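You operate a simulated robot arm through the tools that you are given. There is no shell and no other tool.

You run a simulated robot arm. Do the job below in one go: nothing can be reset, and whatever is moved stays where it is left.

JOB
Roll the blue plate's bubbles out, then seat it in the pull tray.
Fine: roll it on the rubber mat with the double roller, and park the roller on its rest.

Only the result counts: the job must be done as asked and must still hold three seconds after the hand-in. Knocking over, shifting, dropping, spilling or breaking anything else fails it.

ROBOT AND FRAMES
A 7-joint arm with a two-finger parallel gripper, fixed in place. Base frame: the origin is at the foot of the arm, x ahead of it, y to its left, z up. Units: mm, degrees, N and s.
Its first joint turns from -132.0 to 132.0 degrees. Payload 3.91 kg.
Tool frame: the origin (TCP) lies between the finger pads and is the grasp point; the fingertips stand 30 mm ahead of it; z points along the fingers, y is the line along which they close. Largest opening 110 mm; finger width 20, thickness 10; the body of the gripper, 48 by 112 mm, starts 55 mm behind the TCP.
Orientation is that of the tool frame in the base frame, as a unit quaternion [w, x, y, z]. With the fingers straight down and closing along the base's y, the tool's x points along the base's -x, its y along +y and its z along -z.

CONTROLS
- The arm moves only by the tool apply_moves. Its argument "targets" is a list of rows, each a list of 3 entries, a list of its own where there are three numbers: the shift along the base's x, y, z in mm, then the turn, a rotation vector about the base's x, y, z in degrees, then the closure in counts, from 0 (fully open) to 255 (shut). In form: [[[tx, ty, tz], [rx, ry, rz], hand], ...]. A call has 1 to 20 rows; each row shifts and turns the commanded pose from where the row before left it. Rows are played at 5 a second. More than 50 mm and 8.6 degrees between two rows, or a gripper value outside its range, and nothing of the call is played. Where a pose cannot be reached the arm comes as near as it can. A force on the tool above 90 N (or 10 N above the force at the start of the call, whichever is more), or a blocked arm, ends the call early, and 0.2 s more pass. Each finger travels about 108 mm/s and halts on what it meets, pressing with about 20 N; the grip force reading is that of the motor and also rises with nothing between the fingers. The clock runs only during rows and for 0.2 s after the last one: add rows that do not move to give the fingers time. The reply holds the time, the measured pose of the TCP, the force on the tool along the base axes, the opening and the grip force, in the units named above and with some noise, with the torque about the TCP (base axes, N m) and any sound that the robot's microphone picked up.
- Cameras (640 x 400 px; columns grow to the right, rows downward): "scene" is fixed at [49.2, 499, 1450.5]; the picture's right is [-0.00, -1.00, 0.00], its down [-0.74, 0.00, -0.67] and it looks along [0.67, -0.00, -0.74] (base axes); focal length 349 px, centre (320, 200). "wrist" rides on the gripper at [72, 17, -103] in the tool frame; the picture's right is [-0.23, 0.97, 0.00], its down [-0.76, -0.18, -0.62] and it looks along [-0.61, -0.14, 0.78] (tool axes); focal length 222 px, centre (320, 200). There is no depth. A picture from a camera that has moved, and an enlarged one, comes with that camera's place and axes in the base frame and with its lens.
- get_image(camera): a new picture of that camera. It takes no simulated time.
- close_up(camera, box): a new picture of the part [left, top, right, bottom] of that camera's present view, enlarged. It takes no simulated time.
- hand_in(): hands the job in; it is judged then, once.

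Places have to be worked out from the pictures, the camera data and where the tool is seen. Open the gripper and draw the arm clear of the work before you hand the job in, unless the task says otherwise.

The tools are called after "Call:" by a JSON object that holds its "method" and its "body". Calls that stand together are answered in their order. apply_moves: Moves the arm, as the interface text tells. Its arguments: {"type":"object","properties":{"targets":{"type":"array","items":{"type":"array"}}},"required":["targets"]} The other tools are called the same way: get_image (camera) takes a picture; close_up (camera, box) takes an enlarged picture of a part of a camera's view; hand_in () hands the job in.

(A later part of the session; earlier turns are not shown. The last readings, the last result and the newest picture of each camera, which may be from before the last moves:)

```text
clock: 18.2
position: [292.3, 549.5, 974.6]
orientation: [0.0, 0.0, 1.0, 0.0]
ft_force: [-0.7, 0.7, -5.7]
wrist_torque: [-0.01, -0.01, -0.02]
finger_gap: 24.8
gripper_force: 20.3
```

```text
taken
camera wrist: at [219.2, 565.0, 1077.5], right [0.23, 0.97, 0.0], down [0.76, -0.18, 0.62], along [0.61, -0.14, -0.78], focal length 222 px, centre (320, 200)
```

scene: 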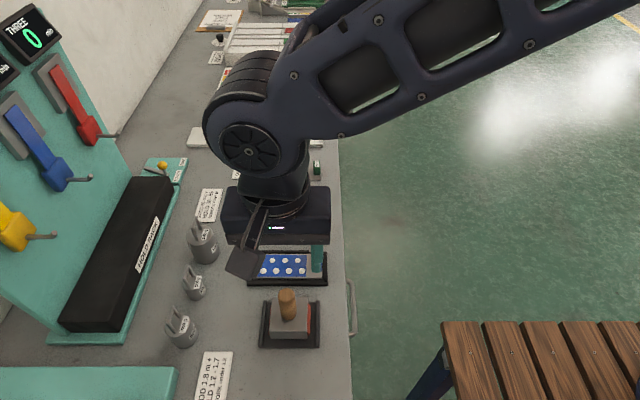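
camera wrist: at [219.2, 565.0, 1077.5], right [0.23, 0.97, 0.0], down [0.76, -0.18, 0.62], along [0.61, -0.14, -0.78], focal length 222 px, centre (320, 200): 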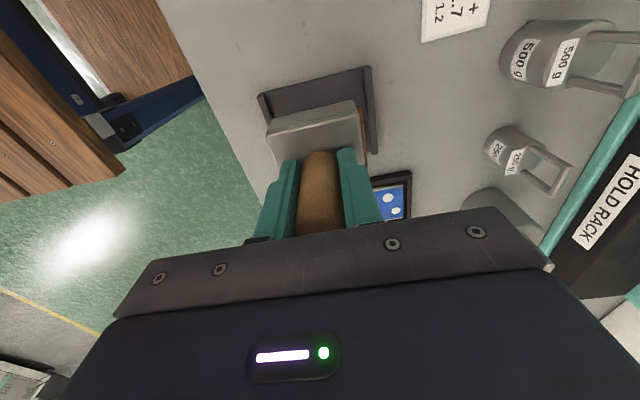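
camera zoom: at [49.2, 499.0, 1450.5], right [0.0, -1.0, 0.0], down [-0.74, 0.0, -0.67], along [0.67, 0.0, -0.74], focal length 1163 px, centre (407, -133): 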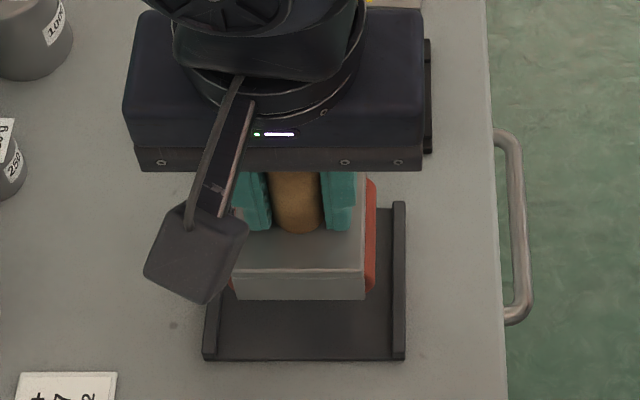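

The roller weighs about 6 N, so I must press while rolling. I carry it over the middle of the blue plate (TCP about x 400, y 575) and stop some 12 mm above it to check alignment.

Call:
{"method": "apply_moves", "body": {"targets": [[[27, 6, 5], [0, 0, 0], 255], [[27, 6, 0], [0, 0, 0], 255], [[27, 6, 0], [0, 0, 0], 255], [[27, 7.5, 0], [0, 0, 0], 255], [[0, 0, -10], [0, 0, 0], 255], [[0, 0, -10], [0, 0, 0], 255], [[0, 0, 0], [0, 0, 0], 255]]}}

Call:
{"method": "close_up", "body": {"camera": "scene", "box": [220, 215, 348, 305]}}

Call:
{"method": "close_up", "body": {"camera": "wrist", "box": [230, 60, 422, 220]}}

```text
clock: 19.8
position: [400.3, 574.6, 959.9]
orientation: [-0.001, 0.0, 1.0, 0.0]
ft_force: [-0.4, 0.4, -6.1]
wrist_torque: [-0.03, 0.0, -0.05]
finger_gap: 24.7
gripper_force: 19.8
```

```text
4.44 times, centred on (284, 260) of scene
camera zoom: at [49.2, 499.0, 1450.5], right [0.0, -1.0, 0.0], down [-0.74, 0.0, -0.67], along [0.67, 0.0, -0.74], focal length 1551 px, centre (480, -67)
```

zoom: 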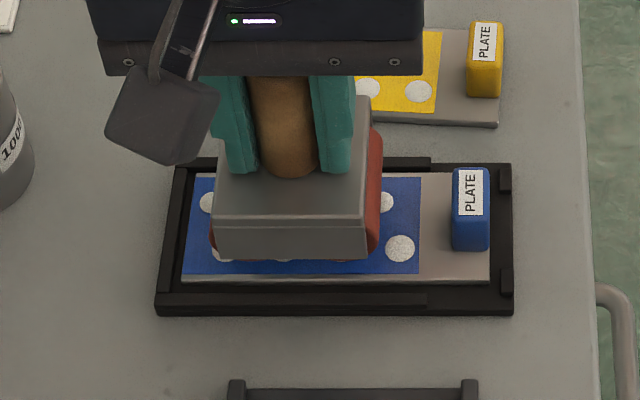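

```text
2.50 times, centred on (326, 140) of wrist
camera zoom: at [328.0, 591.0, 1062.2], right [0.23, 0.97, 0.0], down [0.76, -0.18, 0.62], along [0.61, -0.14, -0.78], focal length 555 px, centre (305, 350)
```

zoom: 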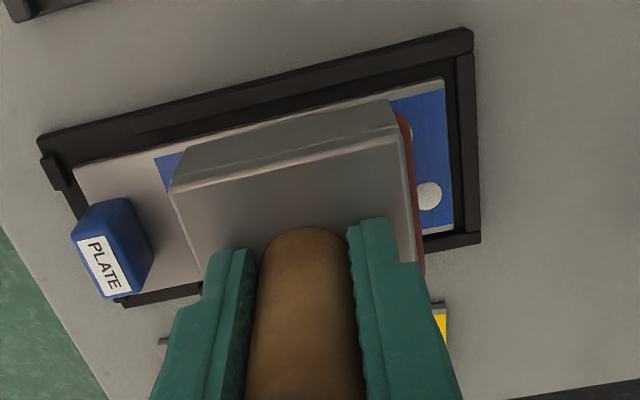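

Roller and plate line up in y; in x the roller is about 3 mm low relative to the plate centre in both views. I shift +3 mm in x and lower in small steps to contact.

Call:
{"method": "apply_moves", "body": {"targets": [[[3, 0, -5], [0, 0, 0], 255], [[0, 0, -5], [0, 0, 0], 255], [[0, 0, -2], [0, 0, 0], 255], [[0, 0, -1], [0, 0, 0], 255], [[0, 0, 0], [0, 0, 0], 255]]}}

Call:
{"method": "close_up", "body": {"camera": "scene", "box": [220, 215, 348, 305]}}

```text
clock: 21.0
position: [403.3, 574.6, 946.5]
orientation: [0.0, 0.0, 1.0, 0.0]
ft_force: [0.6, 0.0, -6.8]
wrist_torque: [0.02, -0.02, 0.0]
finger_gap: 24.7
gripper_force: 19.6
```

```text
4.44 times, centred on (284, 260) of scene
camera zoom: at [49.2, 499.0, 1450.5], right [0.0, -1.0, 0.0], down [-0.74, 0.0, -0.67], along [0.67, 0.0, -0.74], focal length 1551 px, centre (480, -67)
```

zoom: 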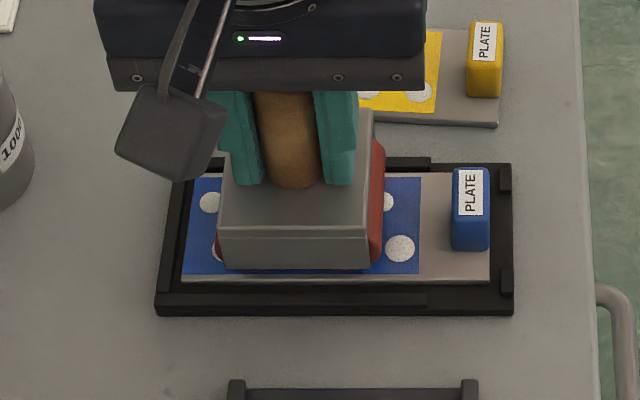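

Still hanging free (−6.8 N). I continue down in 1 mm steps until contact.

Call:
{"method": "apply_moves", "body": {"targets": [[[0, 0, -1], [0, 0, 0], 255], [[0, 0, -1], [0, 0, 0], 255], [[0, 0, -1], [0, 0, 0], 255], [[0, 0, 0], [0, 0, 0], 255]]}}

```text
clock: 22.0
position: [403.4, 574.4, 943.4]
orientation: [0.001, 0.0, 1.0, 0.001]
ft_force: [3.1, 0.3, 14.2]
wrist_torque: [-0.22, -0.22, 0.01]
finger_gap: 24.7
gripper_force: 19.9
```

Contact at TCP z≈943.4 with about 20 N on the plate. I press 1 mm more and roll toward the block end to y≈551, checking the result.

Call:
{"method": "apply_moves", "body": {"targets": [[[0, 0, -1], [0, 0, 0], 255], [[0, -5, 0], [0, 0, 0], 255], [[0, -5, 0], [0, 0, 0], 255], [[0, -5, 0], [0, 0, 0], 255], [[0, -5, 0], [0, 0, 0], 255], [[0, -3, 0], [0, 0, 0], 255], [[0, 0, 0], [0, 0, 0], 255]]}}

Call:
{"method": "close_up", "body": {"camera": "scene", "box": [220, 215, 348, 305]}}

Call:
{"method": "close_up", "body": {"camera": "wrist", "box": [230, 60, 422, 220]}}

```text
clock: 23.6
position: [403.3, 551.1, 943.6]
orientation: [0.001, 0.0, 1.0, 0.002]
ft_force: [4.5, 0.2, 68.9]
wrist_torque: [-0.41, -0.3, -0.03]
finger_gap: 24.6
gripper_force: 20.4
```

```text
4.44 times, centred on (284, 260) of scene
camera zoom: at [49.2, 499.0, 1450.5], right [0.0, -1.0, 0.0], down [-0.74, 0.0, -0.67], along [0.67, 0.0, -0.74], focal length 1551 px, centre (480, -67)
```

zoom: 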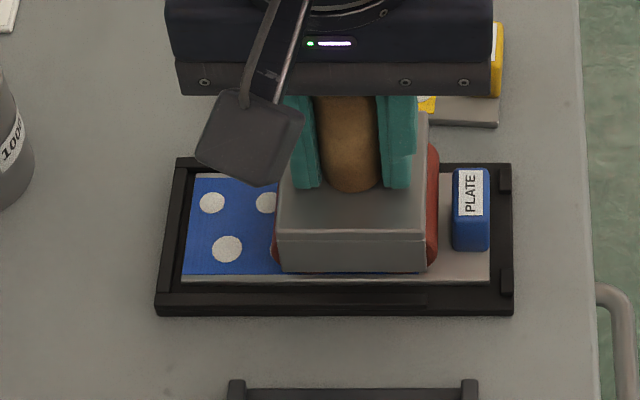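

```text
2.50 times, centred on (326, 140) of wrist
camera zoom: at [330.9, 567.1, 1046.5], right [0.23, 0.97, 0.0], down [0.76, -0.18, 0.62], along [0.61, -0.14, -0.78], focal length 555 px, centre (305, 350)
```

zoom: 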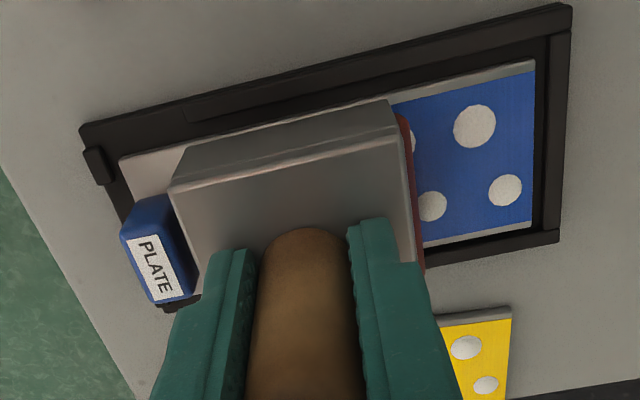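

Rolling works and the plate stays put, but the force rose to 69 N. I ease by 0.4 mm and roll back toward +y, reading the force midway.

Call:
{"method": "apply_moves", "body": {"targets": [[[0, 0, 0.4], [0, 0, 0], 255], [[0, 6, 0], [0, 0, 0], 255], [[0, 6, 0], [0, 0, 0], 255], [[0, 6, 0], [0, 0, 0], 255], [[0, 6, 0], [0, 0, 0], 255]]}}

Call:
{"method": "close_up", "body": {"camera": "scene", "box": [220, 215, 348, 305]}}

```text
clock: 24.8
position: [403.5, 574.5, 943.1]
orientation: [-0.001, -0.001, 1.0, 0.001]
ft_force: [3.2, -0.9, 61.7]
wrist_torque: [-0.24, -0.19, 0.1]
finger_gap: 24.8
gripper_force: 20.2
```

```text
4.44 times, centred on (284, 260) of scene
camera zoom: at [49.2, 499.0, 1450.5], right [0.0, -1.0, 0.0], down [-0.74, 0.0, -0.67], along [0.67, 0.0, -0.74], focal length 1551 px, centre (480, -67)
```

zoom: 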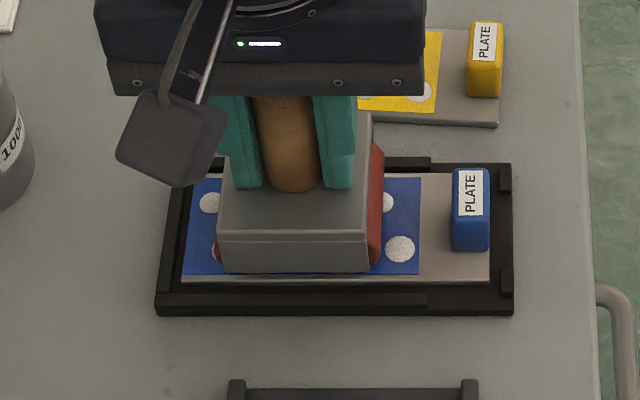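

No change in the bubbles so far after the partial stroke. I carry on to the +y end so the left roller passes the outermost bubbles.

Call:
{"method": "apply_moves", "body": {"targets": [[[0, 6, 0], [0, 0, 0], 255], [[0, 6, 0], [0, 0, 0], 255], [[0, 6, 0], [0, 0, 0], 255], [[0, 6, 0], [0, 0, 0], 255], [[0, 2, 0], [0, 0, 0], 255], [[0, 0, 0], [0, 0, 0], 255]]}}

Call:
{"method": "close_up", "body": {"camera": "scene", "box": [220, 215, 348, 305]}}

Call:
{"method": "close_up", "body": {"camera": "wrist", "box": [200, 60, 422, 220]}}

```text
clock: 26.2
position: [403.6, 600.4, 945.6]
orientation: [-0.001, 0.0, 1.0, 0.002]
ft_force: [2.0, -0.3, 53.5]
wrist_torque: [-0.26, -0.08, -0.01]
finger_gap: 24.7
gripper_force: 19.9
```

```text
4.44 times, centred on (284, 260) of scene
camera zoom: at [49.2, 499.0, 1450.5], right [0.0, -1.0, 0.0], down [-0.74, 0.0, -0.67], along [0.67, 0.0, -0.74], focal length 1551 px, centre (480, -67)
```

zoom: 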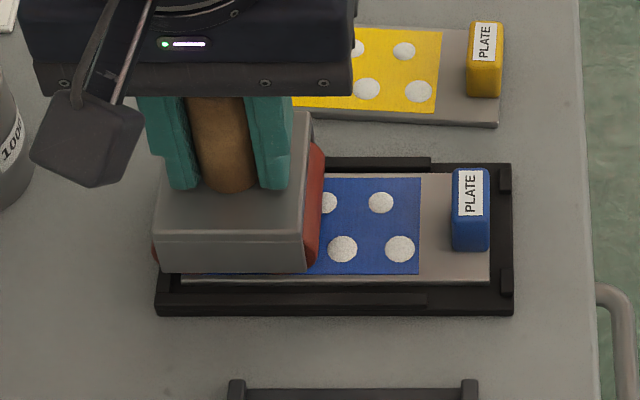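

```text
2.50 times, centred on (311, 140) of wrist
camera zoom: at [330.7, 616.8, 1046.5], right [0.23, 0.97, 0.0], down [0.76, -0.18, 0.62], along [0.61, -0.14, -0.78], focal length 555 px, centre (342, 350)
```

zoom: 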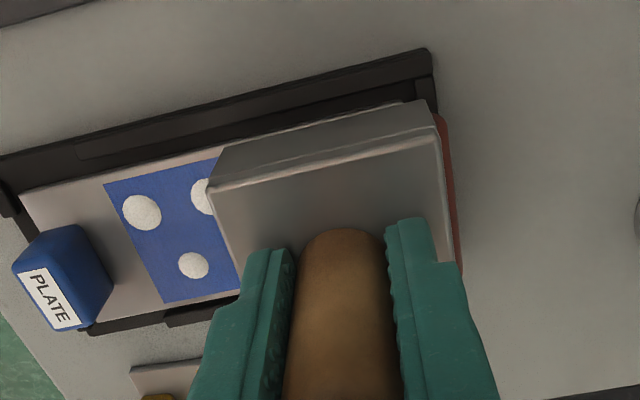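

All bubbles that can be seen are still there after one stroke each way. I make another full stroke back toward the block at the same pressure.

Call:
{"method": "apply_moves", "body": {"targets": [[[0, -5, 0], [0, 0, 0], 255], [[0, -5, 0], [0, 0, 0], 255], [[0, -5, 0], [0, 0, 0], 255], [[0, -5, 0], [0, 0, 0], 255], [[0, -5, 0], [0, 0, 0], 255], [[0, -5, 0], [0, 0, 0], 255], [[0, -5, 0], [0, 0, 0], 255], [[0, -5, 0], [0, 0, 0], 255], [[0, -5, 0], [0, 0, 0], 255], [[0, -5, 0], [0, 0, 0], 255], [[0, 0, 0], [0, 0, 0], 255]]}}

Call:
{"method": "close_up", "body": {"camera": "scene", "box": [240, 240, 336, 300]}}

Call:
{"method": "close_up", "body": {"camera": "wrist", "box": [230, 60, 422, 220]}}

```text
clock: 28.6
position: [403.7, 551.9, 942.7]
orientation: [0.0, -0.001, 1.0, 0.001]
ft_force: [0.9, 0.5, 65.8]
wrist_torque: [-0.27, 0.11, 0.02]
finger_gap: 24.7
gripper_force: 19.7
```

```text
6.67 times, centred on (288, 270) of scene
camera zoom: at [49.2, 499.0, 1450.5], right [0.0, -1.0, 0.0], down [-0.74, 0.0, -0.67], along [0.67, 0.0, -0.74], focal length 2327 px, centre (533, -267)
```

zoom: 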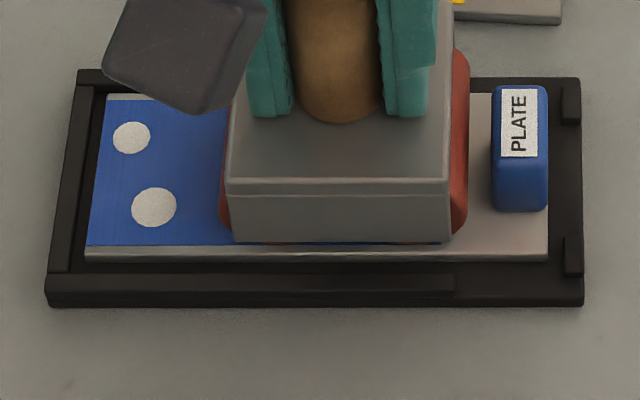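

```text
2.50 times, centred on (326, 140) of wrist
camera zoom: at [330.6, 567.8, 1046.5], right [0.23, 0.97, 0.0], down [0.76, -0.18, 0.62], along [0.61, -0.14, -0.78], focal length 555 px, centre (305, 350)
```

zoom: 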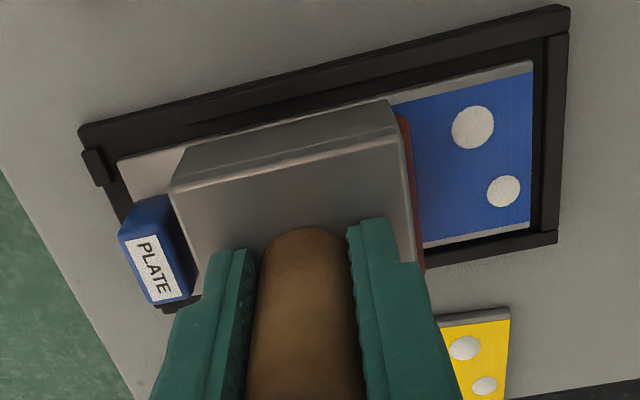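

Progress: the second pair of bubbles from the left has disappeared. So bubbles need several passes; I keep making full strokes, going slightly further at the +y end.

Call:
{"method": "apply_moves", "body": {"targets": [[[0, 5, 0], [0, 0, 0], 255], [[0, 5, 0], [0, 0, 0], 255], [[0, 5, 0], [0, 0, 0], 255], [[0, 5, 0], [0, 0, 0], 255], [[0, 5, 0], [0, 0, 0], 255], [[0, 5, 0], [0, 0, 0], 255], [[0, 5, 0], [0, 0, 0], 255], [[0, 5, 0], [0, 0, 0], 255], [[0, 5, 0], [0, 0, 0], 255], [[0, 5, 0], [0, 0, 0], 255], [[0, 2, 0], [0, 0, 0], 255], [[0, 0, 0], [0, 0, 0], 255]]}}

Call:
{"method": "close_up", "body": {"camera": "scene", "box": [240, 240, 336, 300]}}

Call:
{"method": "close_up", "body": {"camera": "wrist", "box": [200, 60, 422, 220]}}

```text
clock: 31.2
position: [403.0, 603.6, 942.6]
orientation: [0.001, 0.001, 1.0, 0.001]
ft_force: [6.5, 0.0, 55.2]
wrist_torque: [-0.32, -0.45, 0.0]
finger_gap: 25.0
gripper_force: 20.1
```

```text
6.67 times, centred on (288, 270) of scene
camera zoom: at [49.2, 499.0, 1450.5], right [0.0, -1.0, 0.0], down [-0.74, 0.0, -0.67], along [0.67, 0.0, -0.74], focal length 2327 px, centre (533, -267)
```

zoom: 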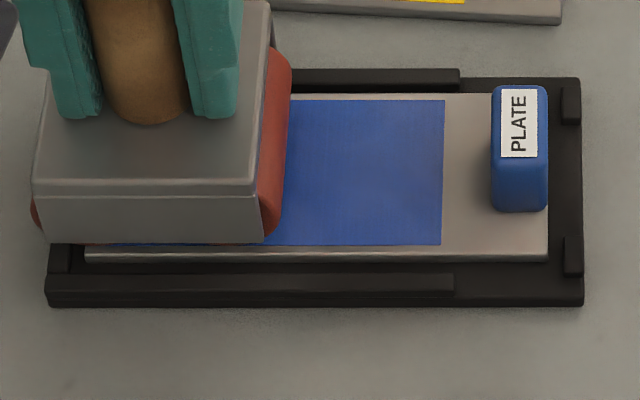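

```text
2.50 times, centred on (311, 140) of wrist
camera zoom: at [330.4, 619.4, 1046.5], right [0.23, 0.97, 0.0], down [0.76, -0.18, 0.62], along [0.61, -0.14, -0.78], focal length 555 px, centre (342, 350)
```

zoom: 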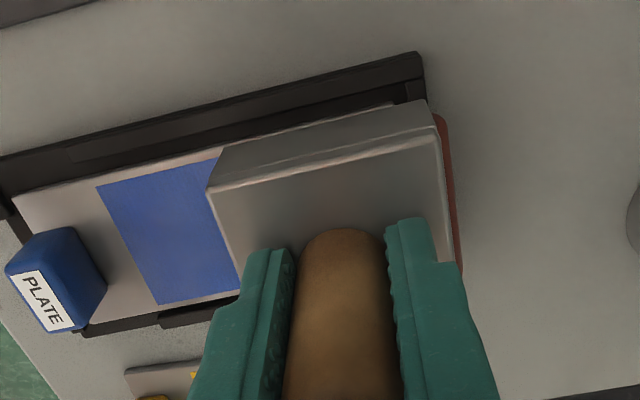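

The four right-hand bubbles are now gone. I roll back toward the block to see whether the leftmost pair has gone too.

Call:
{"method": "apply_moves", "body": {"targets": [[[0, -5, 0], [0, 0, 0], 255], [[0, -5, 0], [0, 0, 0], 255], [[0, -5, 0], [0, 0, 0], 255], [[0, -5, 0], [0, 0, 0], 255], [[0, -5, 0], [0, 0, 0], 255], [[0, -5, 0], [0, 0, 0], 255], [[0, -5, 0], [0, 0, 0], 255], [[0, -5, 0], [0, 0, 0], 255], [[0, -5, 0], [0, 0, 0], 255], [[0, -5, 0], [0, 0, 0], 255], [[0, -2, 0], [0, 0, 0], 255], [[0, 0, 0], [0, 0, 0], 255]]}}

Call:
{"method": "close_up", "body": {"camera": "scene", "box": [240, 240, 336, 300]}}

Call:
{"method": "close_up", "body": {"camera": "wrist", "box": [230, 60, 422, 220]}}

```text
clock: 33.8
position: [403.7, 550.6, 943.4]
orientation: [0.0, 0.0, 1.0, 0.001]
ft_force: [-4.4, -0.4, 61.1]
wrist_torque: [-0.23, 0.36, 0.02]
finger_gap: 24.8
gripper_force: 19.3
```

```text
6.67 times, centred on (288, 270) of scene
camera zoom: at [49.2, 499.0, 1450.5], right [0.0, -1.0, 0.0], down [-0.74, 0.0, -0.67], along [0.67, 0.0, -0.74], focal length 2327 px, centre (533, -267)
```

zoom: 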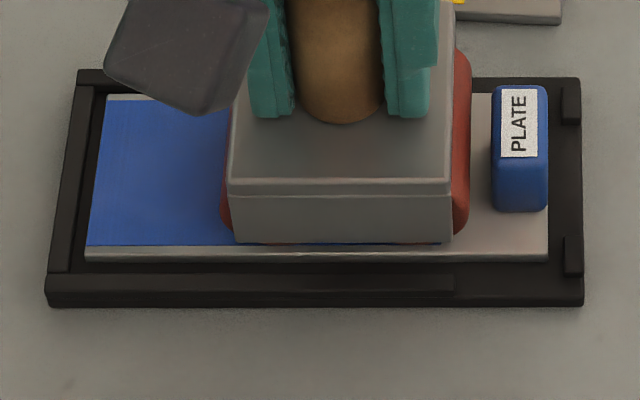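

```text
2.50 times, centred on (326, 140) of wrist
camera zoom: at [330.5, 567.4, 1046.5], right [0.23, 0.97, 0.0], down [0.76, -0.18, 0.62], along [0.61, -0.14, -0.78], focal length 555 px, centre (305, 350)
```

zoom: 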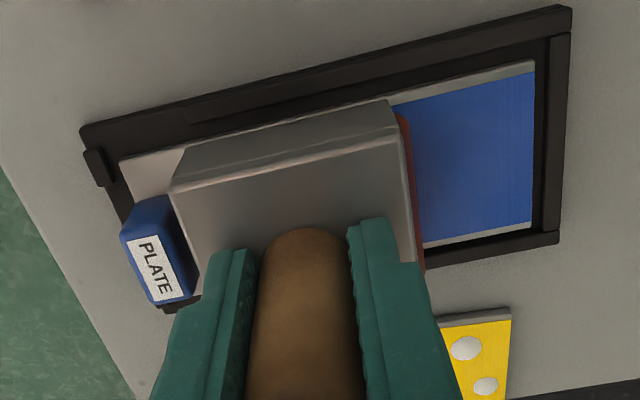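

Every bubble on the blue label appears gone. I lift the roller straight up 40 mm and inspect the whole plate.

Call:
{"method": "apply_moves", "body": {"targets": [[[0, 0, 3], [0, 0, 0], 255], [[0, 0, 7], [0, 0, 0], 255], [[0, 0, 15], [0, 0, 0], 255], [[0, 0, 15], [0, 0, 0], 255], [[0, 0, 0], [0, 0, 0], 255]]}}

Call:
{"method": "close_up", "body": {"camera": "scene", "box": [220, 215, 348, 305]}}

Call:
{"method": "get_image", "body": {"camera": "wrist"}}

```text
clock: 35.0
position: [404.3, 551.1, 983.8]
orientation: [0.0, 0.0, 1.0, -0.001]
ft_force: [0.0, 0.3, -5.8]
wrist_torque: [0.03, 0.01, 0.0]
finger_gap: 24.7
gripper_force: 19.7
```

```text
4.44 times, centred on (284, 260) of scene
camera zoom: at [49.2, 499.0, 1450.5], right [0.0, -1.0, 0.0], down [-0.74, 0.0, -0.67], along [0.67, 0.0, -0.74], focal length 1551 px, centre (480, -67)
```

zoom: 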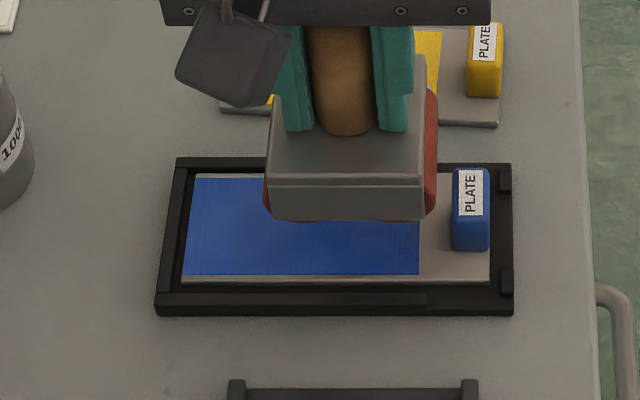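

```text
taken
camera wrist: at [331.7, 567.4, 1085.5], right [0.23, 0.97, 0.0], down [0.76, -0.18, 0.62], along [0.61, -0.14, -0.78], focal length 222 px, centre (320, 200)
```

wrist: 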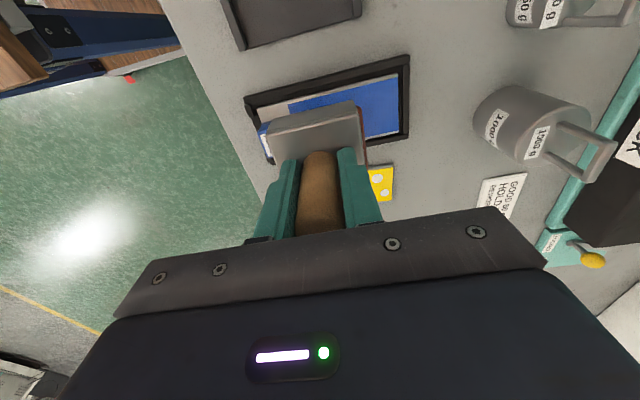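

The label is clean. I now carry the roller back over its rest (Δ −112, −2.4) and stop about 15 mm above it to check alignment with the rails.

Call:
{"method": "apply_moves", "body": {"targets": [[[-28, -0.6, 0], [0, 0, 0], 255], [[-28, -0.6, 0], [0, 0, 0], 255], [[-28, -0.6, 0], [0, 0, 0], 255], [[-28, -0.6, 0], [0, 0, 0], 255], [[0, 0, -15], [0, 0, 0], 255], [[0, 0, -15], [0, 0, 0], 255], [[0, 0, 0], [0, 0, 0], 255]]}}

Call:
{"method": "close_up", "body": {"camera": "scene", "box": [230, 270, 358, 360]}}

Call:
{"method": "close_up", "body": {"camera": "wrist", "box": [230, 60, 422, 220]}}

```text
clock: 36.6
position: [290.6, 550.3, 952.1]
orientation: [0.0, -0.001, 1.0, 0.0]
ft_force: [0.3, 0.0, -6.4]
wrist_torque: [-0.03, 0.05, -0.04]
finger_gap: 24.6
gripper_force: 19.9
```

```text
4.44 times, centred on (294, 315) of scene
camera zoom: at [49.2, 499.0, 1450.5], right [0.0, -1.0, 0.0], down [-0.74, 0.0, -0.67], along [0.67, 0.0, -0.74], focal length 1551 px, centre (436, -311)
```

zoom: 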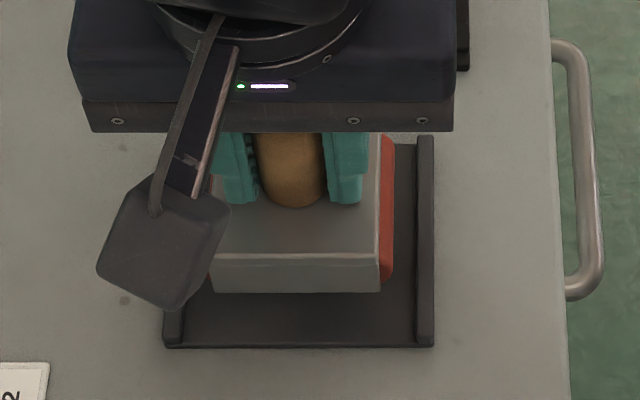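

```text
2.50 times, centred on (326, 140) of wrist
camera zoom: at [218.6, 565.7, 1055.3], right [0.23, 0.97, 0.0], down [0.76, -0.18, 0.62], along [0.61, -0.14, -0.78], focal length 555 px, centre (305, 350)
```

zoom: 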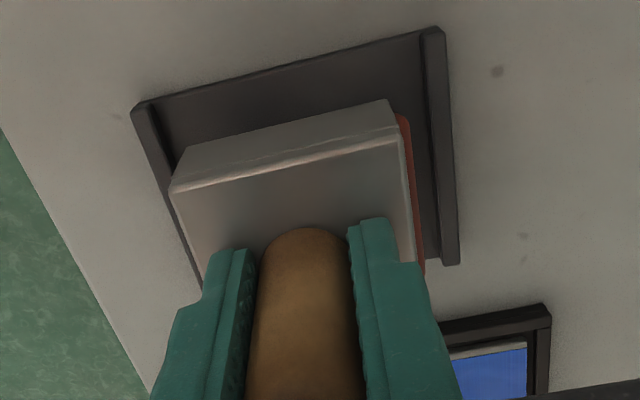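

The roller is directly over its original spot between the rails. I lower it onto the rest.

Call:
{"method": "apply_moves", "body": {"targets": [[[0, 0, -7], [0, 0, 0], 255], [[0, 0, -4], [0, 0, 0], 255], [[0, 0, -1.5], [0, 0, 0], 255], [[0, 0, -1.5], [0, 0, 0], 255], [[0, 0, 0], [0, 0, 0], 255]]}}

Call:
{"method": "close_up", "body": {"camera": "scene", "box": [230, 270, 358, 360]}}

```text
clock: 37.8
position: [292.1, 550.0, 939.1]
orientation: [0.001, 0.001, 1.0, 0.0]
ft_force: [0.4, -0.2, -6.4]
wrist_torque: [-0.01, 0.02, -0.01]
finger_gap: 24.8
gripper_force: 19.7
```

```text
4.44 times, centred on (294, 315) of scene
camera zoom: at [49.2, 499.0, 1450.5], right [0.0, -1.0, 0.0], down [-0.74, 0.0, -0.67], along [0.67, 0.0, -0.74], focal length 1551 px, centre (436, -311)
```

zoom: 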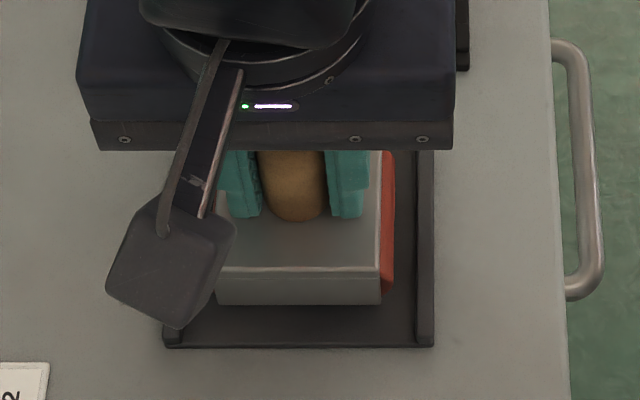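

Not yet touching (−6.4 N). I continue in 1 mm steps.

Call:
{"method": "apply_moves", "body": {"targets": [[[0, 0, -1], [0, 0, 0], 255], [[0, 0, -1], [0, 0, 0], 255], [[0, 0, 0], [0, 0, 0], 255]]}}

```text
clock: 38.6
position: [292.6, 549.8, 936.8]
orientation: [0.0, 0.0, 1.0, 0.001]
ft_force: [-0.4, 0.5, 8.6]
wrist_torque: [-0.24, 0.19, 0.0]
finger_gap: 24.9
gripper_force: 19.9
```

The roller is resting (15 N change). I open the fingers slowly to 44 mm and draw straight up clear of the handle.

Call:
{"method": "apply_moves", "body": {"targets": [[[0, 0, 0], [0, 0, 0], 190], [[0, 0, 0], [0, 0, 0], 165], [[0, 0, 0], [0, 0, 0], 153], [[0, 0, 0], [0, 0, 0], 153], [[0, 0, 15], [0, 0, 0], 153], [[0, 0, 30], [0, 0, 0], 153], [[0, 0, 40], [0, 0, 0], 153], [[0, 0, 20], [0, 0, 0], 153], [[0, 0, 0], [0, 0, 0], 153]]}}

Call:
{"method": "close_up", "body": {"camera": "scene", "box": [230, 235, 358, 355]}}

Call:
{"method": "get_image", "body": {"camera": "wrist"}}

```text
clock: 40.6
position: [291.6, 548.4, 1042.1]
orientation: [0.0, 0.0, 1.0, 0.0]
ft_force: [0.0, 0.0, -0.5]
wrist_torque: [-0.03, 0.01, 0.01]
finger_gap: 44.2
gripper_force: 0.2
```

```text
3.33 times, centred on (294, 295) of scene
camera zoom: at [49.2, 499.0, 1450.5], right [0.0, -1.0, 0.0], down [-0.74, 0.0, -0.67], along [0.67, 0.0, -0.74], focal length 1163 px, centre (407, -117)
```

zoom: 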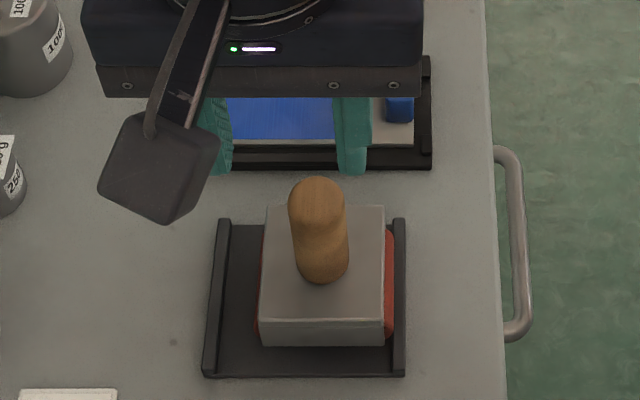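

```text
taken
camera wrist: at [218.9, 566.2, 1144.8], right [0.23, 0.97, 0.0], down [0.76, -0.18, 0.62], along [0.61, -0.14, -0.78], focal length 222 px, centre (320, 200)
```

wrist: 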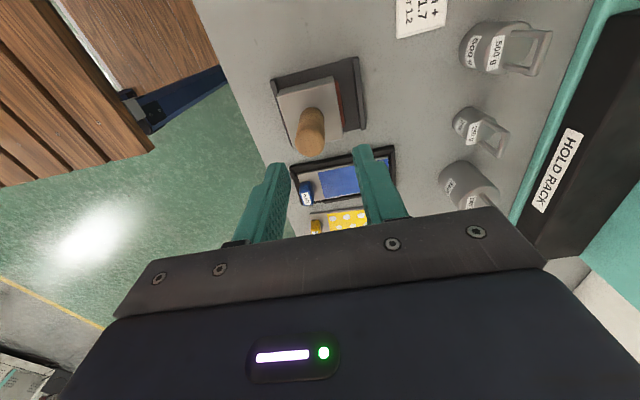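

On release the roller rolled about 10 mm toward −y and now sits near the right rail. I zoom in to see whether it is still flat within the rest.

Call:
{"method": "close_up", "body": {"camera": "scene", "box": [262, 295, 326, 350]}}

Call:
{"method": "close_up", "body": {"camera": "wrist", "box": [265, 50, 385, 160]}}

```text
7.27 times, centred on (294, 322) of scene
camera zoom: at [49.2, 499.0, 1450.5], right [0.0, -1.0, 0.0], down [-0.74, 0.0, -0.67], along [0.67, 0.0, -0.74], focal length 2538 px, centre (509, -691)
```

zoom: 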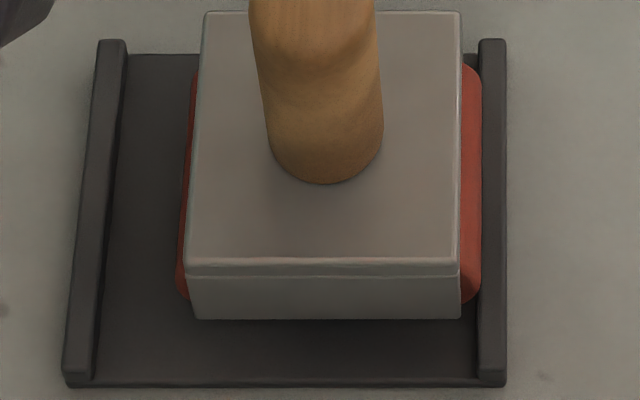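

```text
3.64 times, centred on (325, 105) of wrist
camera zoom: at [218.9, 566.2, 1144.8], right [0.23, 0.97, 0.0], down [0.76, -0.18, 0.62], along [0.61, -0.14, -0.78], focal length 808 px, centre (302, 546)
```

zoom: 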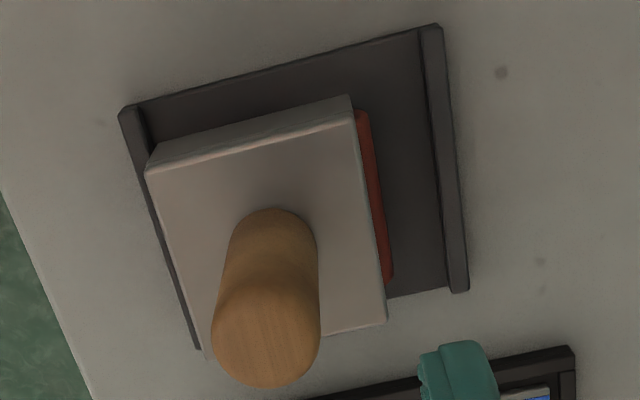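

The roller sits flat between the rails on its rest, touching the right rail, which is a stable parked position. Before fetching the plate I move the wrist camera over the pull tray to study it.

Call:
{"method": "apply_moves", "body": {"targets": [[[40, -6, 10], [0, 0, 0], 153], [[40, -6, 10], [0, 0, 0], 153], [[40, -6, 10], [0, 0, 0], 153], [[40, -6, 8], [0, 0, 0], 153], [[40, -6, 0], [0, 0, 0], 153], [[40, -6, 0], [0, 0, 0], 153], [[40, -6, 0], [0, 0, 0], 153], [[40, -6, 0], [0, 0, 0], 153], [[40, -6, 0], [0, 0, 0], 153], [[40, -6, 0], [0, 0, 0], 153], [[40, -6, 0], [0, 0, 0], 153], [[29, -2, 0], [0, 0, 0], 153], [[0, 0, 0], [0, 0, 0], 153]]}}

Call:
{"method": "get_image", "body": {"camera": "wrist"}}

Call:
{"method": "get_image", "body": {"camera": "scene"}}

```text
clock: 43.4
position: [763.4, 480.7, 1078.2]
orientation: [0.0, -0.001, 1.0, 0.0]
ft_force: [0.6, 0.7, 0.2]
wrist_torque: [0.02, 0.01, 0.01]
finger_gap: 43.9
gripper_force: 0.0
```

```text
taken
camera wrist: at [690.5, 497.6, 1180.8], right [0.23, 0.97, 0.0], down [0.76, -0.18, 0.62], along [0.61, -0.14, -0.78], focal length 222 px, centre (320, 200)
```

wrist: 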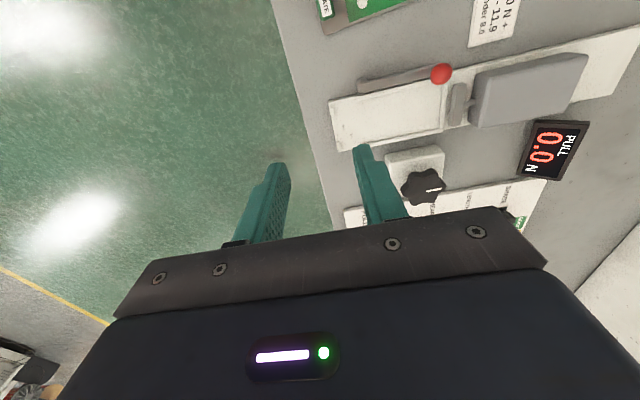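

```text
taken
```

scene: 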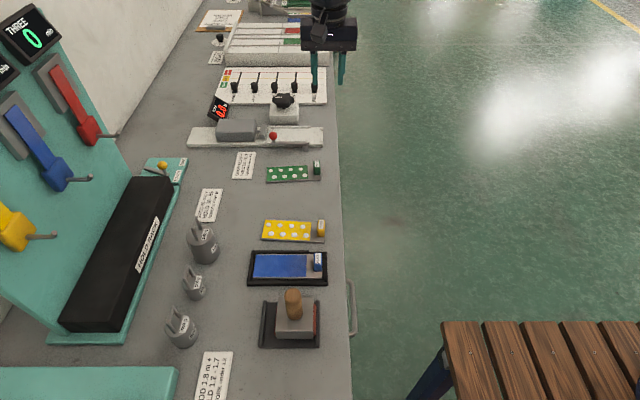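

A clear view of the pull tray with its lever lying along the near edge. I enlarge it from both cameras.

Call:
{"method": "close_up", "body": {"camera": "wrist", "box": [320, 50, 480, 150]}}

Call:
{"method": "close_up", "body": {"camera": "scene", "box": [258, 120, 298, 150]}}

Call:
{"method": "close_up", "body": {"camera": "scene", "box": [290, 120, 330, 150]}}

Call:
{"method": "close_up", "body": {"camera": "scene", "box": [240, 240, 336, 300]}}

```text
4.00 times, centred on (400, 100) of wrist
camera zoom: at [690.5, 497.6, 1180.8], right [0.23, 0.97, 0.0], down [0.76, -0.18, 0.62], along [0.61, -0.14, -0.78], focal length 888 px, centre (0, 600)
```

zoom: 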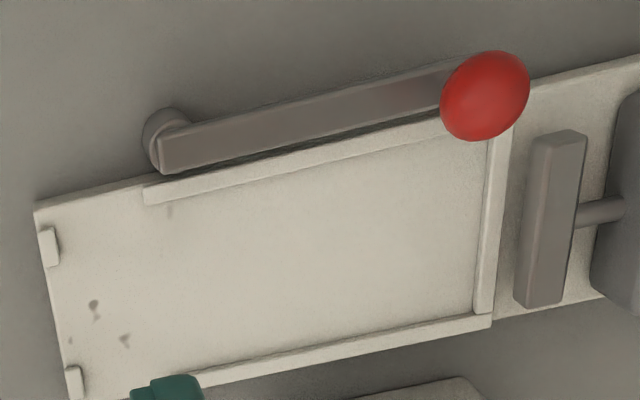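

```text
13.33 times, centred on (278, 135) of scene
camera zoom: at [49.2, 499.0, 1450.5], right [0.0, -1.0, 0.0], down [-0.74, 0.0, -0.67], along [0.67, 0.0, -0.74], focal length 4653 px, centre (880, 1067)
```

zoom: 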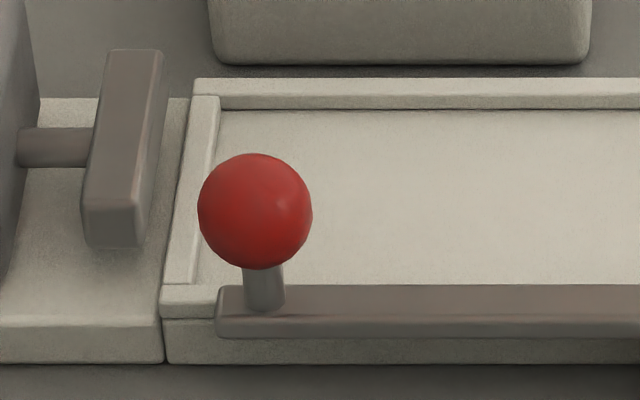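

```text
13.33 times, centred on (310, 135) of scene
camera zoom: at [49.2, 499.0, 1450.5], right [0.0, -1.0, 0.0], down [-0.74, 0.0, -0.67], along [0.67, 0.0, -0.74], focal length 4653 px, centre (453, 1067)
```

zoom: 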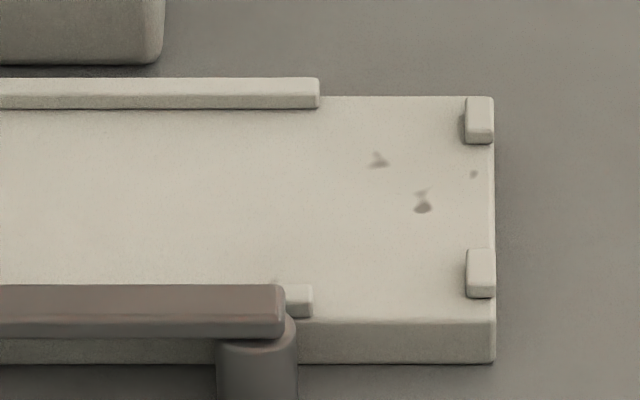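

```text
6.67 times, centred on (288, 270) of scene
camera zoom: at [49.2, 499.0, 1450.5], right [0.0, -1.0, 0.0], down [-0.74, 0.0, -0.67], along [0.67, 0.0, -0.74], focal length 2327 px, centre (533, -267)
```

zoom: 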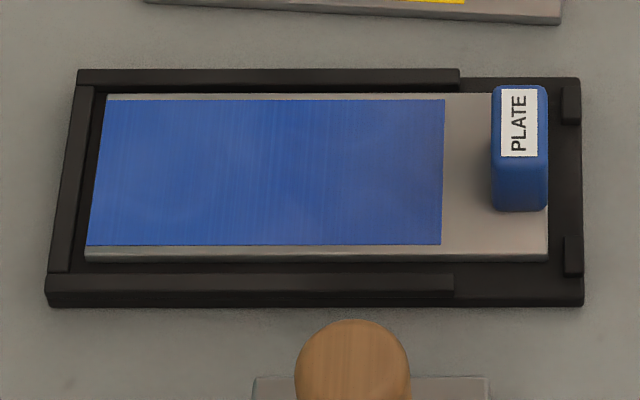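

The pull tray has a floor near z≈872.5 and an inner bay of about x 775–838, y 496–634 (same size as the mat), with the lever and red ball outside it at x<777. The blue plate has not moved in the mat. I return above the plate's block with the fingers at 28 mm.

Call:
{"method": "apply_moves", "body": {"targets": [[[-40, 2.5, 0], [0, 0, 0], 190], [[-40, 2.5, 0], [0, 0, 0], 190], [[-40, 2.5, 0], [0, 0, 0], 190], [[-40, 2.5, 0], [0, 0, 0], 190], [[-40, 2.5, 0], [0, 0, 0], 190], [[-40, 2.5, 0], [0, 0, 0], 190], [[-40, 2.5, 0], [0, 0, 0], 190], [[-40, 2.5, 0], [0, 0, 0], 190], [[-42, 2.3, 0], [0, 0, 0], 190], [[0, 0, -40], [0, 0, 0], 190], [[0, 0, -40], [0, 0, 0], 190], [[0, 0, -40], [0, 0, 0], 190], [[0, 0, 0], [0, 0, 0], 190]]}}

Call:
{"method": "close_up", "body": {"camera": "scene", "box": [260, 225, 356, 285]}}

Call:
{"method": "close_up", "body": {"camera": "wrist", "box": [240, 90, 400, 190]}}

```text
clock: 46.2
position: [398.5, 504.6, 957.9]
orientation: [0.0, -0.001, 1.0, -0.001]
ft_force: [0.8, 0.6, -0.1]
wrist_torque: [-0.01, 0.01, 0.01]
finger_gap: 27.9
gripper_force: 0.1
```

```text
6.67 times, centred on (308, 255) of scene
camera zoom: at [49.2, 499.0, 1450.5], right [0.0, -1.0, 0.0], down [-0.74, 0.0, -0.67], along [0.67, 0.0, -0.74], focal length 2327 px, centre (400, -167)
```

zoom: 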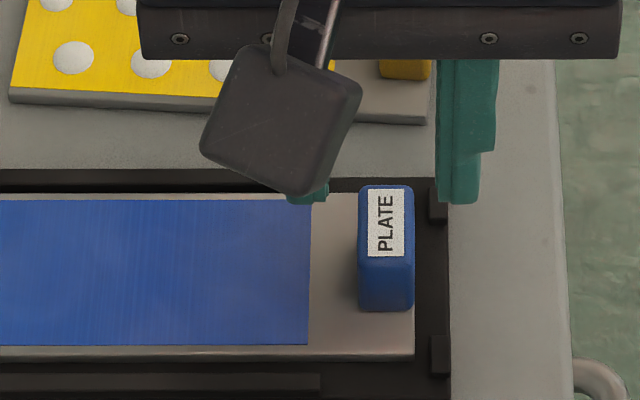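

```text
4.00 times, centred on (320, 140) of wrist
camera zoom: at [325.5, 520.3, 1060.6], right [0.23, 0.97, 0.0], down [0.76, -0.18, 0.62], along [0.61, -0.14, -0.78], focal length 888 px, centre (320, 440)
```

zoom: 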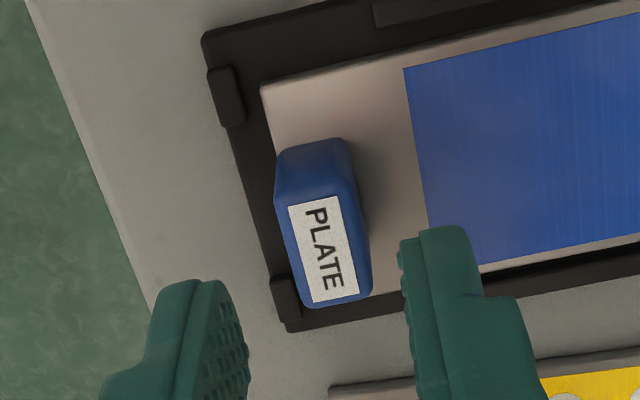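

The fingers straddle the block in y; x needs +3.5 mm. I shift and lower to about 10 mm above the grip height for a check.

Call:
{"method": "apply_moves", "body": {"targets": [[[3.5, 0, -15], [0, 0, 0], 190], [[0, 0, -15], [0, 0, 0], 190], [[0, 0, -12], [0, 0, 0], 190], [[0, 0, 0], [0, 0, 0], 190]]}}

Call:
{"method": "close_up", "body": {"camera": "scene", "box": [260, 225, 356, 285]}}

Call:
{"method": "close_up", "body": {"camera": "wrist", "box": [240, 90, 400, 190]}}

```text
clock: 47.2
position: [401.9, 503.7, 917.0]
orientation: [0.0, 0.001, 1.0, 0.0]
ft_force: [0.5, -0.3, 0.3]
wrist_torque: [0.0, 0.03, -0.01]
finger_gap: 28.3
gripper_force: 0.1
```

```text
6.67 times, centred on (308, 255) of scene
camera zoom: at [49.2, 499.0, 1450.5], right [0.0, -1.0, 0.0], down [-0.74, 0.0, -0.67], along [0.67, 0.0, -0.74], focal length 2327 px, centre (400, -167)
```

zoom: 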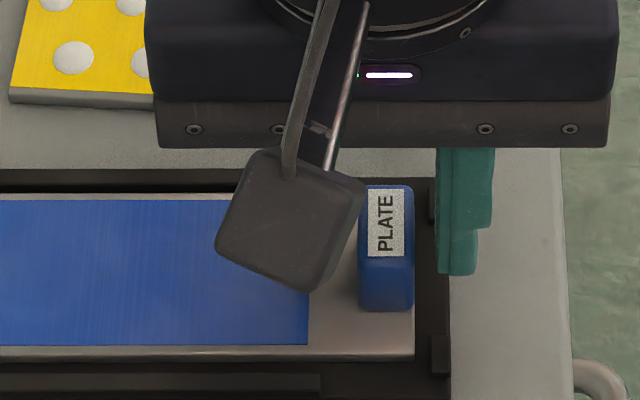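

```text
4.00 times, centred on (320, 140) of wrist
camera zoom: at [329.2, 519.9, 1019.2], right [0.23, 0.97, 0.0], down [0.76, -0.18, 0.62], along [0.61, -0.14, -0.78], focal length 888 px, centre (320, 440)
```

zoom: 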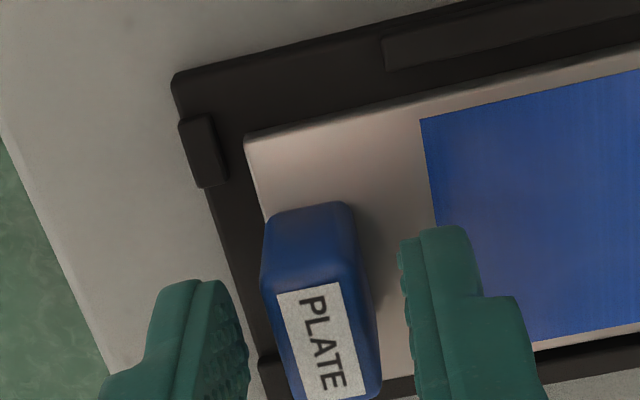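

Both fingers are well placed. I lower 11 mm and close on the block.

Call:
{"method": "apply_moves", "body": {"targets": [[[0, 0, -6], [0, 0, 0], 190], [[0, 0, -5], [0, 0, 0], 190], [[0, 0, 0], [0, 0, 0], 205], [[0, 0, 0], [0, 0, 0], 220], [[0, 0, 0], [0, 0, 0], 240], [[0, 0, 0], [0, 0, 0], 255], [[0, 0, 0], [0, 0, 0], 255]]}}

Call:
{"method": "close_up", "body": {"camera": "scene", "box": [240, 230, 336, 290]}}

```text
clock: 48.8
position: [401.9, 503.6, 905.9]
orientation: [0.0, 0.0, 1.0, 0.0]
ft_force: [-0.4, -0.6, -0.9]
wrist_torque: [-0.03, 0.0, 0.03]
finger_gap: 15.8
gripper_force: 19.7
```

```text
6.67 times, centred on (288, 260) of scene
camera zoom: at [49.2, 499.0, 1450.5], right [0.0, -1.0, 0.0], down [-0.74, 0.0, -0.67], along [0.67, 0.0, -0.74], focal length 2327 px, centre (533, -200)
```

zoom: 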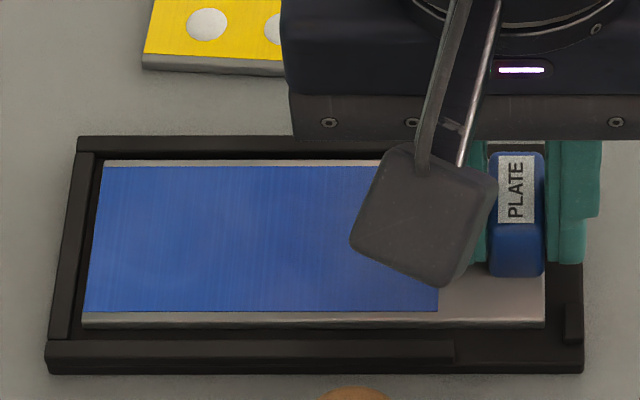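

The block is gripped at 15.8 mm. I lift the plate 80 mm straight up.

Call:
{"method": "apply_moves", "body": {"targets": [[[0, 0, 5], [0, 0, 0], 255], [[0, 0, 10], [0, 0, 0], 255], [[0, 0, 25], [0, 0, 0], 255], [[0, 0, 45], [0, 0, 0], 255], [[0, 0, 0], [0, 0, 0], 255]]}}

Call:
{"method": "close_up", "body": {"camera": "scene", "box": [230, 200, 390, 300]}}

```text
clock: 50.0
position: [403.1, 502.4, 992.0]
orientation: [0.0, 0.0, 1.0, -0.002]
ft_force: [-0.2, -0.3, -3.2]
wrist_torque: [-0.08, 0.0, 0.04]
finger_gap: 15.9
gripper_force: 19.7
```

```text
4.00 times, centred on (310, 250) of scene
camera zoom: at [49.2, 499.0, 1450.5], right [0.0, -1.0, 0.0], down [-0.74, 0.0, -0.67], along [0.67, 0.0, -0.74], focal length 1396 px, centre (360, 0)
```

zoom: 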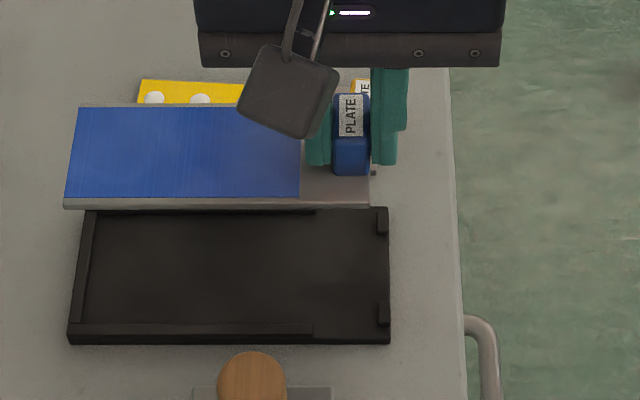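

The plate hangs level and clean. I carry it at this height to a hover over the pull tray (about x 806, y 509).

Call:
{"method": "apply_moves", "body": {"targets": [[[40, 0.65, 0], [0, 0, 0], 255], [[40, 0.65, 0], [0, 0, 0], 255], [[40, 0.65, 0], [0, 0, 0], 255], [[40, 0.65, 0], [0, 0, 0], 255], [[40, 0.65, 0], [0, 0, 0], 255], [[40, 0.65, 0], [0, 0, 0], 255], [[40, 0.65, 0], [0, 0, 0], 255], [[40, 0.65, 0], [0, 0, 0], 255], [[40, 0.65, 0], [0, 0, 0], 255], [[40, 0.65, 0], [0, 0, 0], 255], [[3, 0, 0], [0, 0, 0], 255], [[0, 0, -15], [0, 0, 0], 255], [[0, 0, -15], [0, 0, 0], 255], [[0, 0, 0], [0, 0, 0], 255]]}}

Call:
{"method": "close_up", "body": {"camera": "scene", "box": [240, 95, 336, 155]}}

Call:
{"method": "close_up", "body": {"camera": "wrist", "box": [240, 20, 560, 220]}}

```text
clock: 53.0
position: [804.4, 510.9, 959.9]
orientation: [0.001, 0.0, 1.0, 0.001]
ft_force: [0.4, 0.5, -2.7]
wrist_torque: [-0.1, 0.03, -0.03]
finger_gap: 15.7
gripper_force: 19.8
```

```text
6.67 times, centred on (288, 125) of scene
camera zoom: at [49.2, 499.0, 1450.5], right [0.0, -1.0, 0.0], down [-0.74, 0.0, -0.67], along [0.67, 0.0, -0.74], focal length 2327 px, centre (533, 700)
```

zoom: 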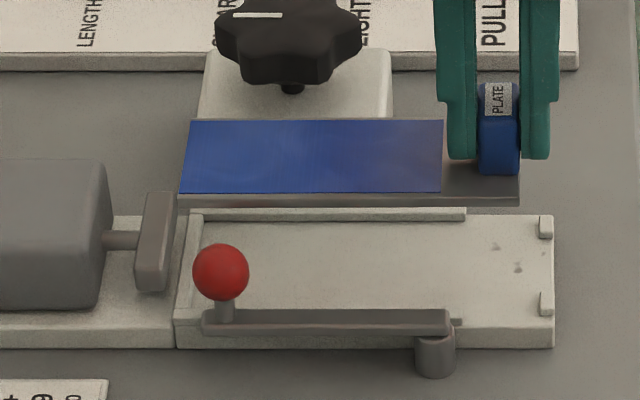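

```text
2.00 times, centred on (400, 120) of wrist
camera zoom: at [732.5, 527.8, 1063.3], right [0.23, 0.97, 0.0], down [0.76, -0.18, 0.62], along [0.61, -0.14, -0.78], focal length 444 px, centre (160, 360)
```

zoom: 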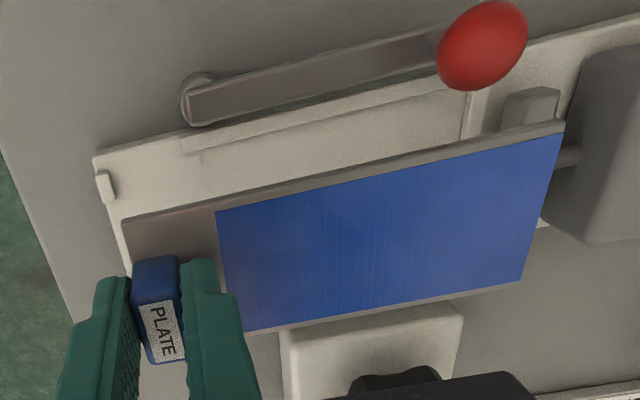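

Over the tray the plate sits about 2.7 mm low in x and 3 mm high in y relative to the bay centre. I correct and lower 20 mm, then check against the red ball and rims.

Call:
{"method": "apply_moves", "body": {"targets": [[[2.5, -3, 0], [0, 0, 0], 255], [[0, 0, -10], [0, 0, 0], 255], [[0, 0, -10], [0, 0, 0], 255], [[0, 0, 0], [0, 0, 0], 255]]}}

Call:
{"method": "close_up", "body": {"camera": "scene", "box": [240, 95, 336, 155]}}

Call:
{"method": "close_up", "body": {"camera": "wrist", "box": [240, 20, 560, 220]}}

```text
clock: 54.0
position: [808.3, 507.9, 941.5]
orientation: [0.0, 0.0, 1.0, 0.0]
ft_force: [0.3, -0.6, -2.8]
wrist_torque: [-0.11, 0.04, -0.01]
finger_gap: 15.7
gripper_force: 20.3
```

```text
6.67 times, centred on (288, 125) of scene
camera zoom: at [49.2, 499.0, 1450.5], right [0.0, -1.0, 0.0], down [-0.74, 0.0, -0.67], along [0.67, 0.0, -0.74], focal length 2327 px, centre (533, 700)
```

zoom: 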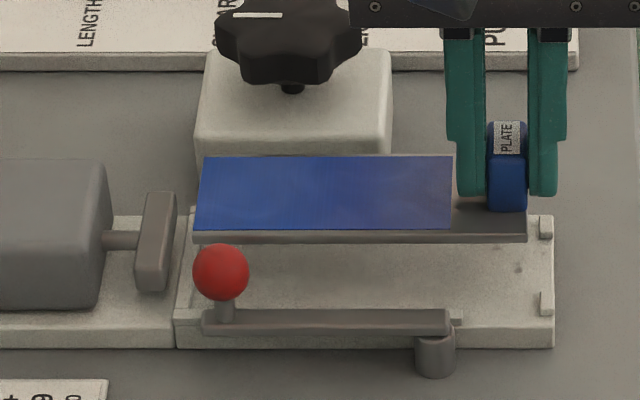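

```text
2.00 times, centred on (400, 120) of wrist
camera zoom: at [735.4, 524.7, 1044.2], right [0.23, 0.97, 0.0], down [0.76, -0.18, 0.62], along [0.61, -0.14, -0.78], focal length 444 px, centre (160, 360)
```

zoom: 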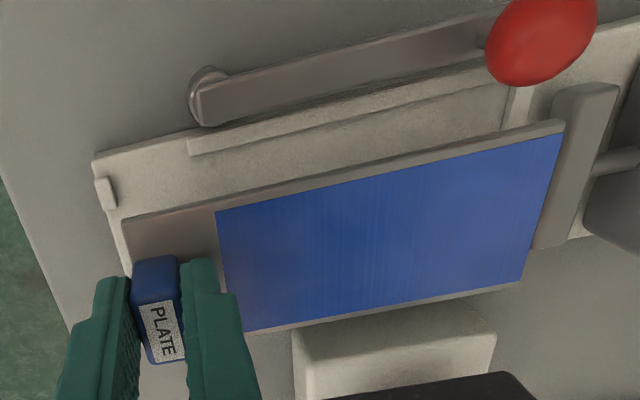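

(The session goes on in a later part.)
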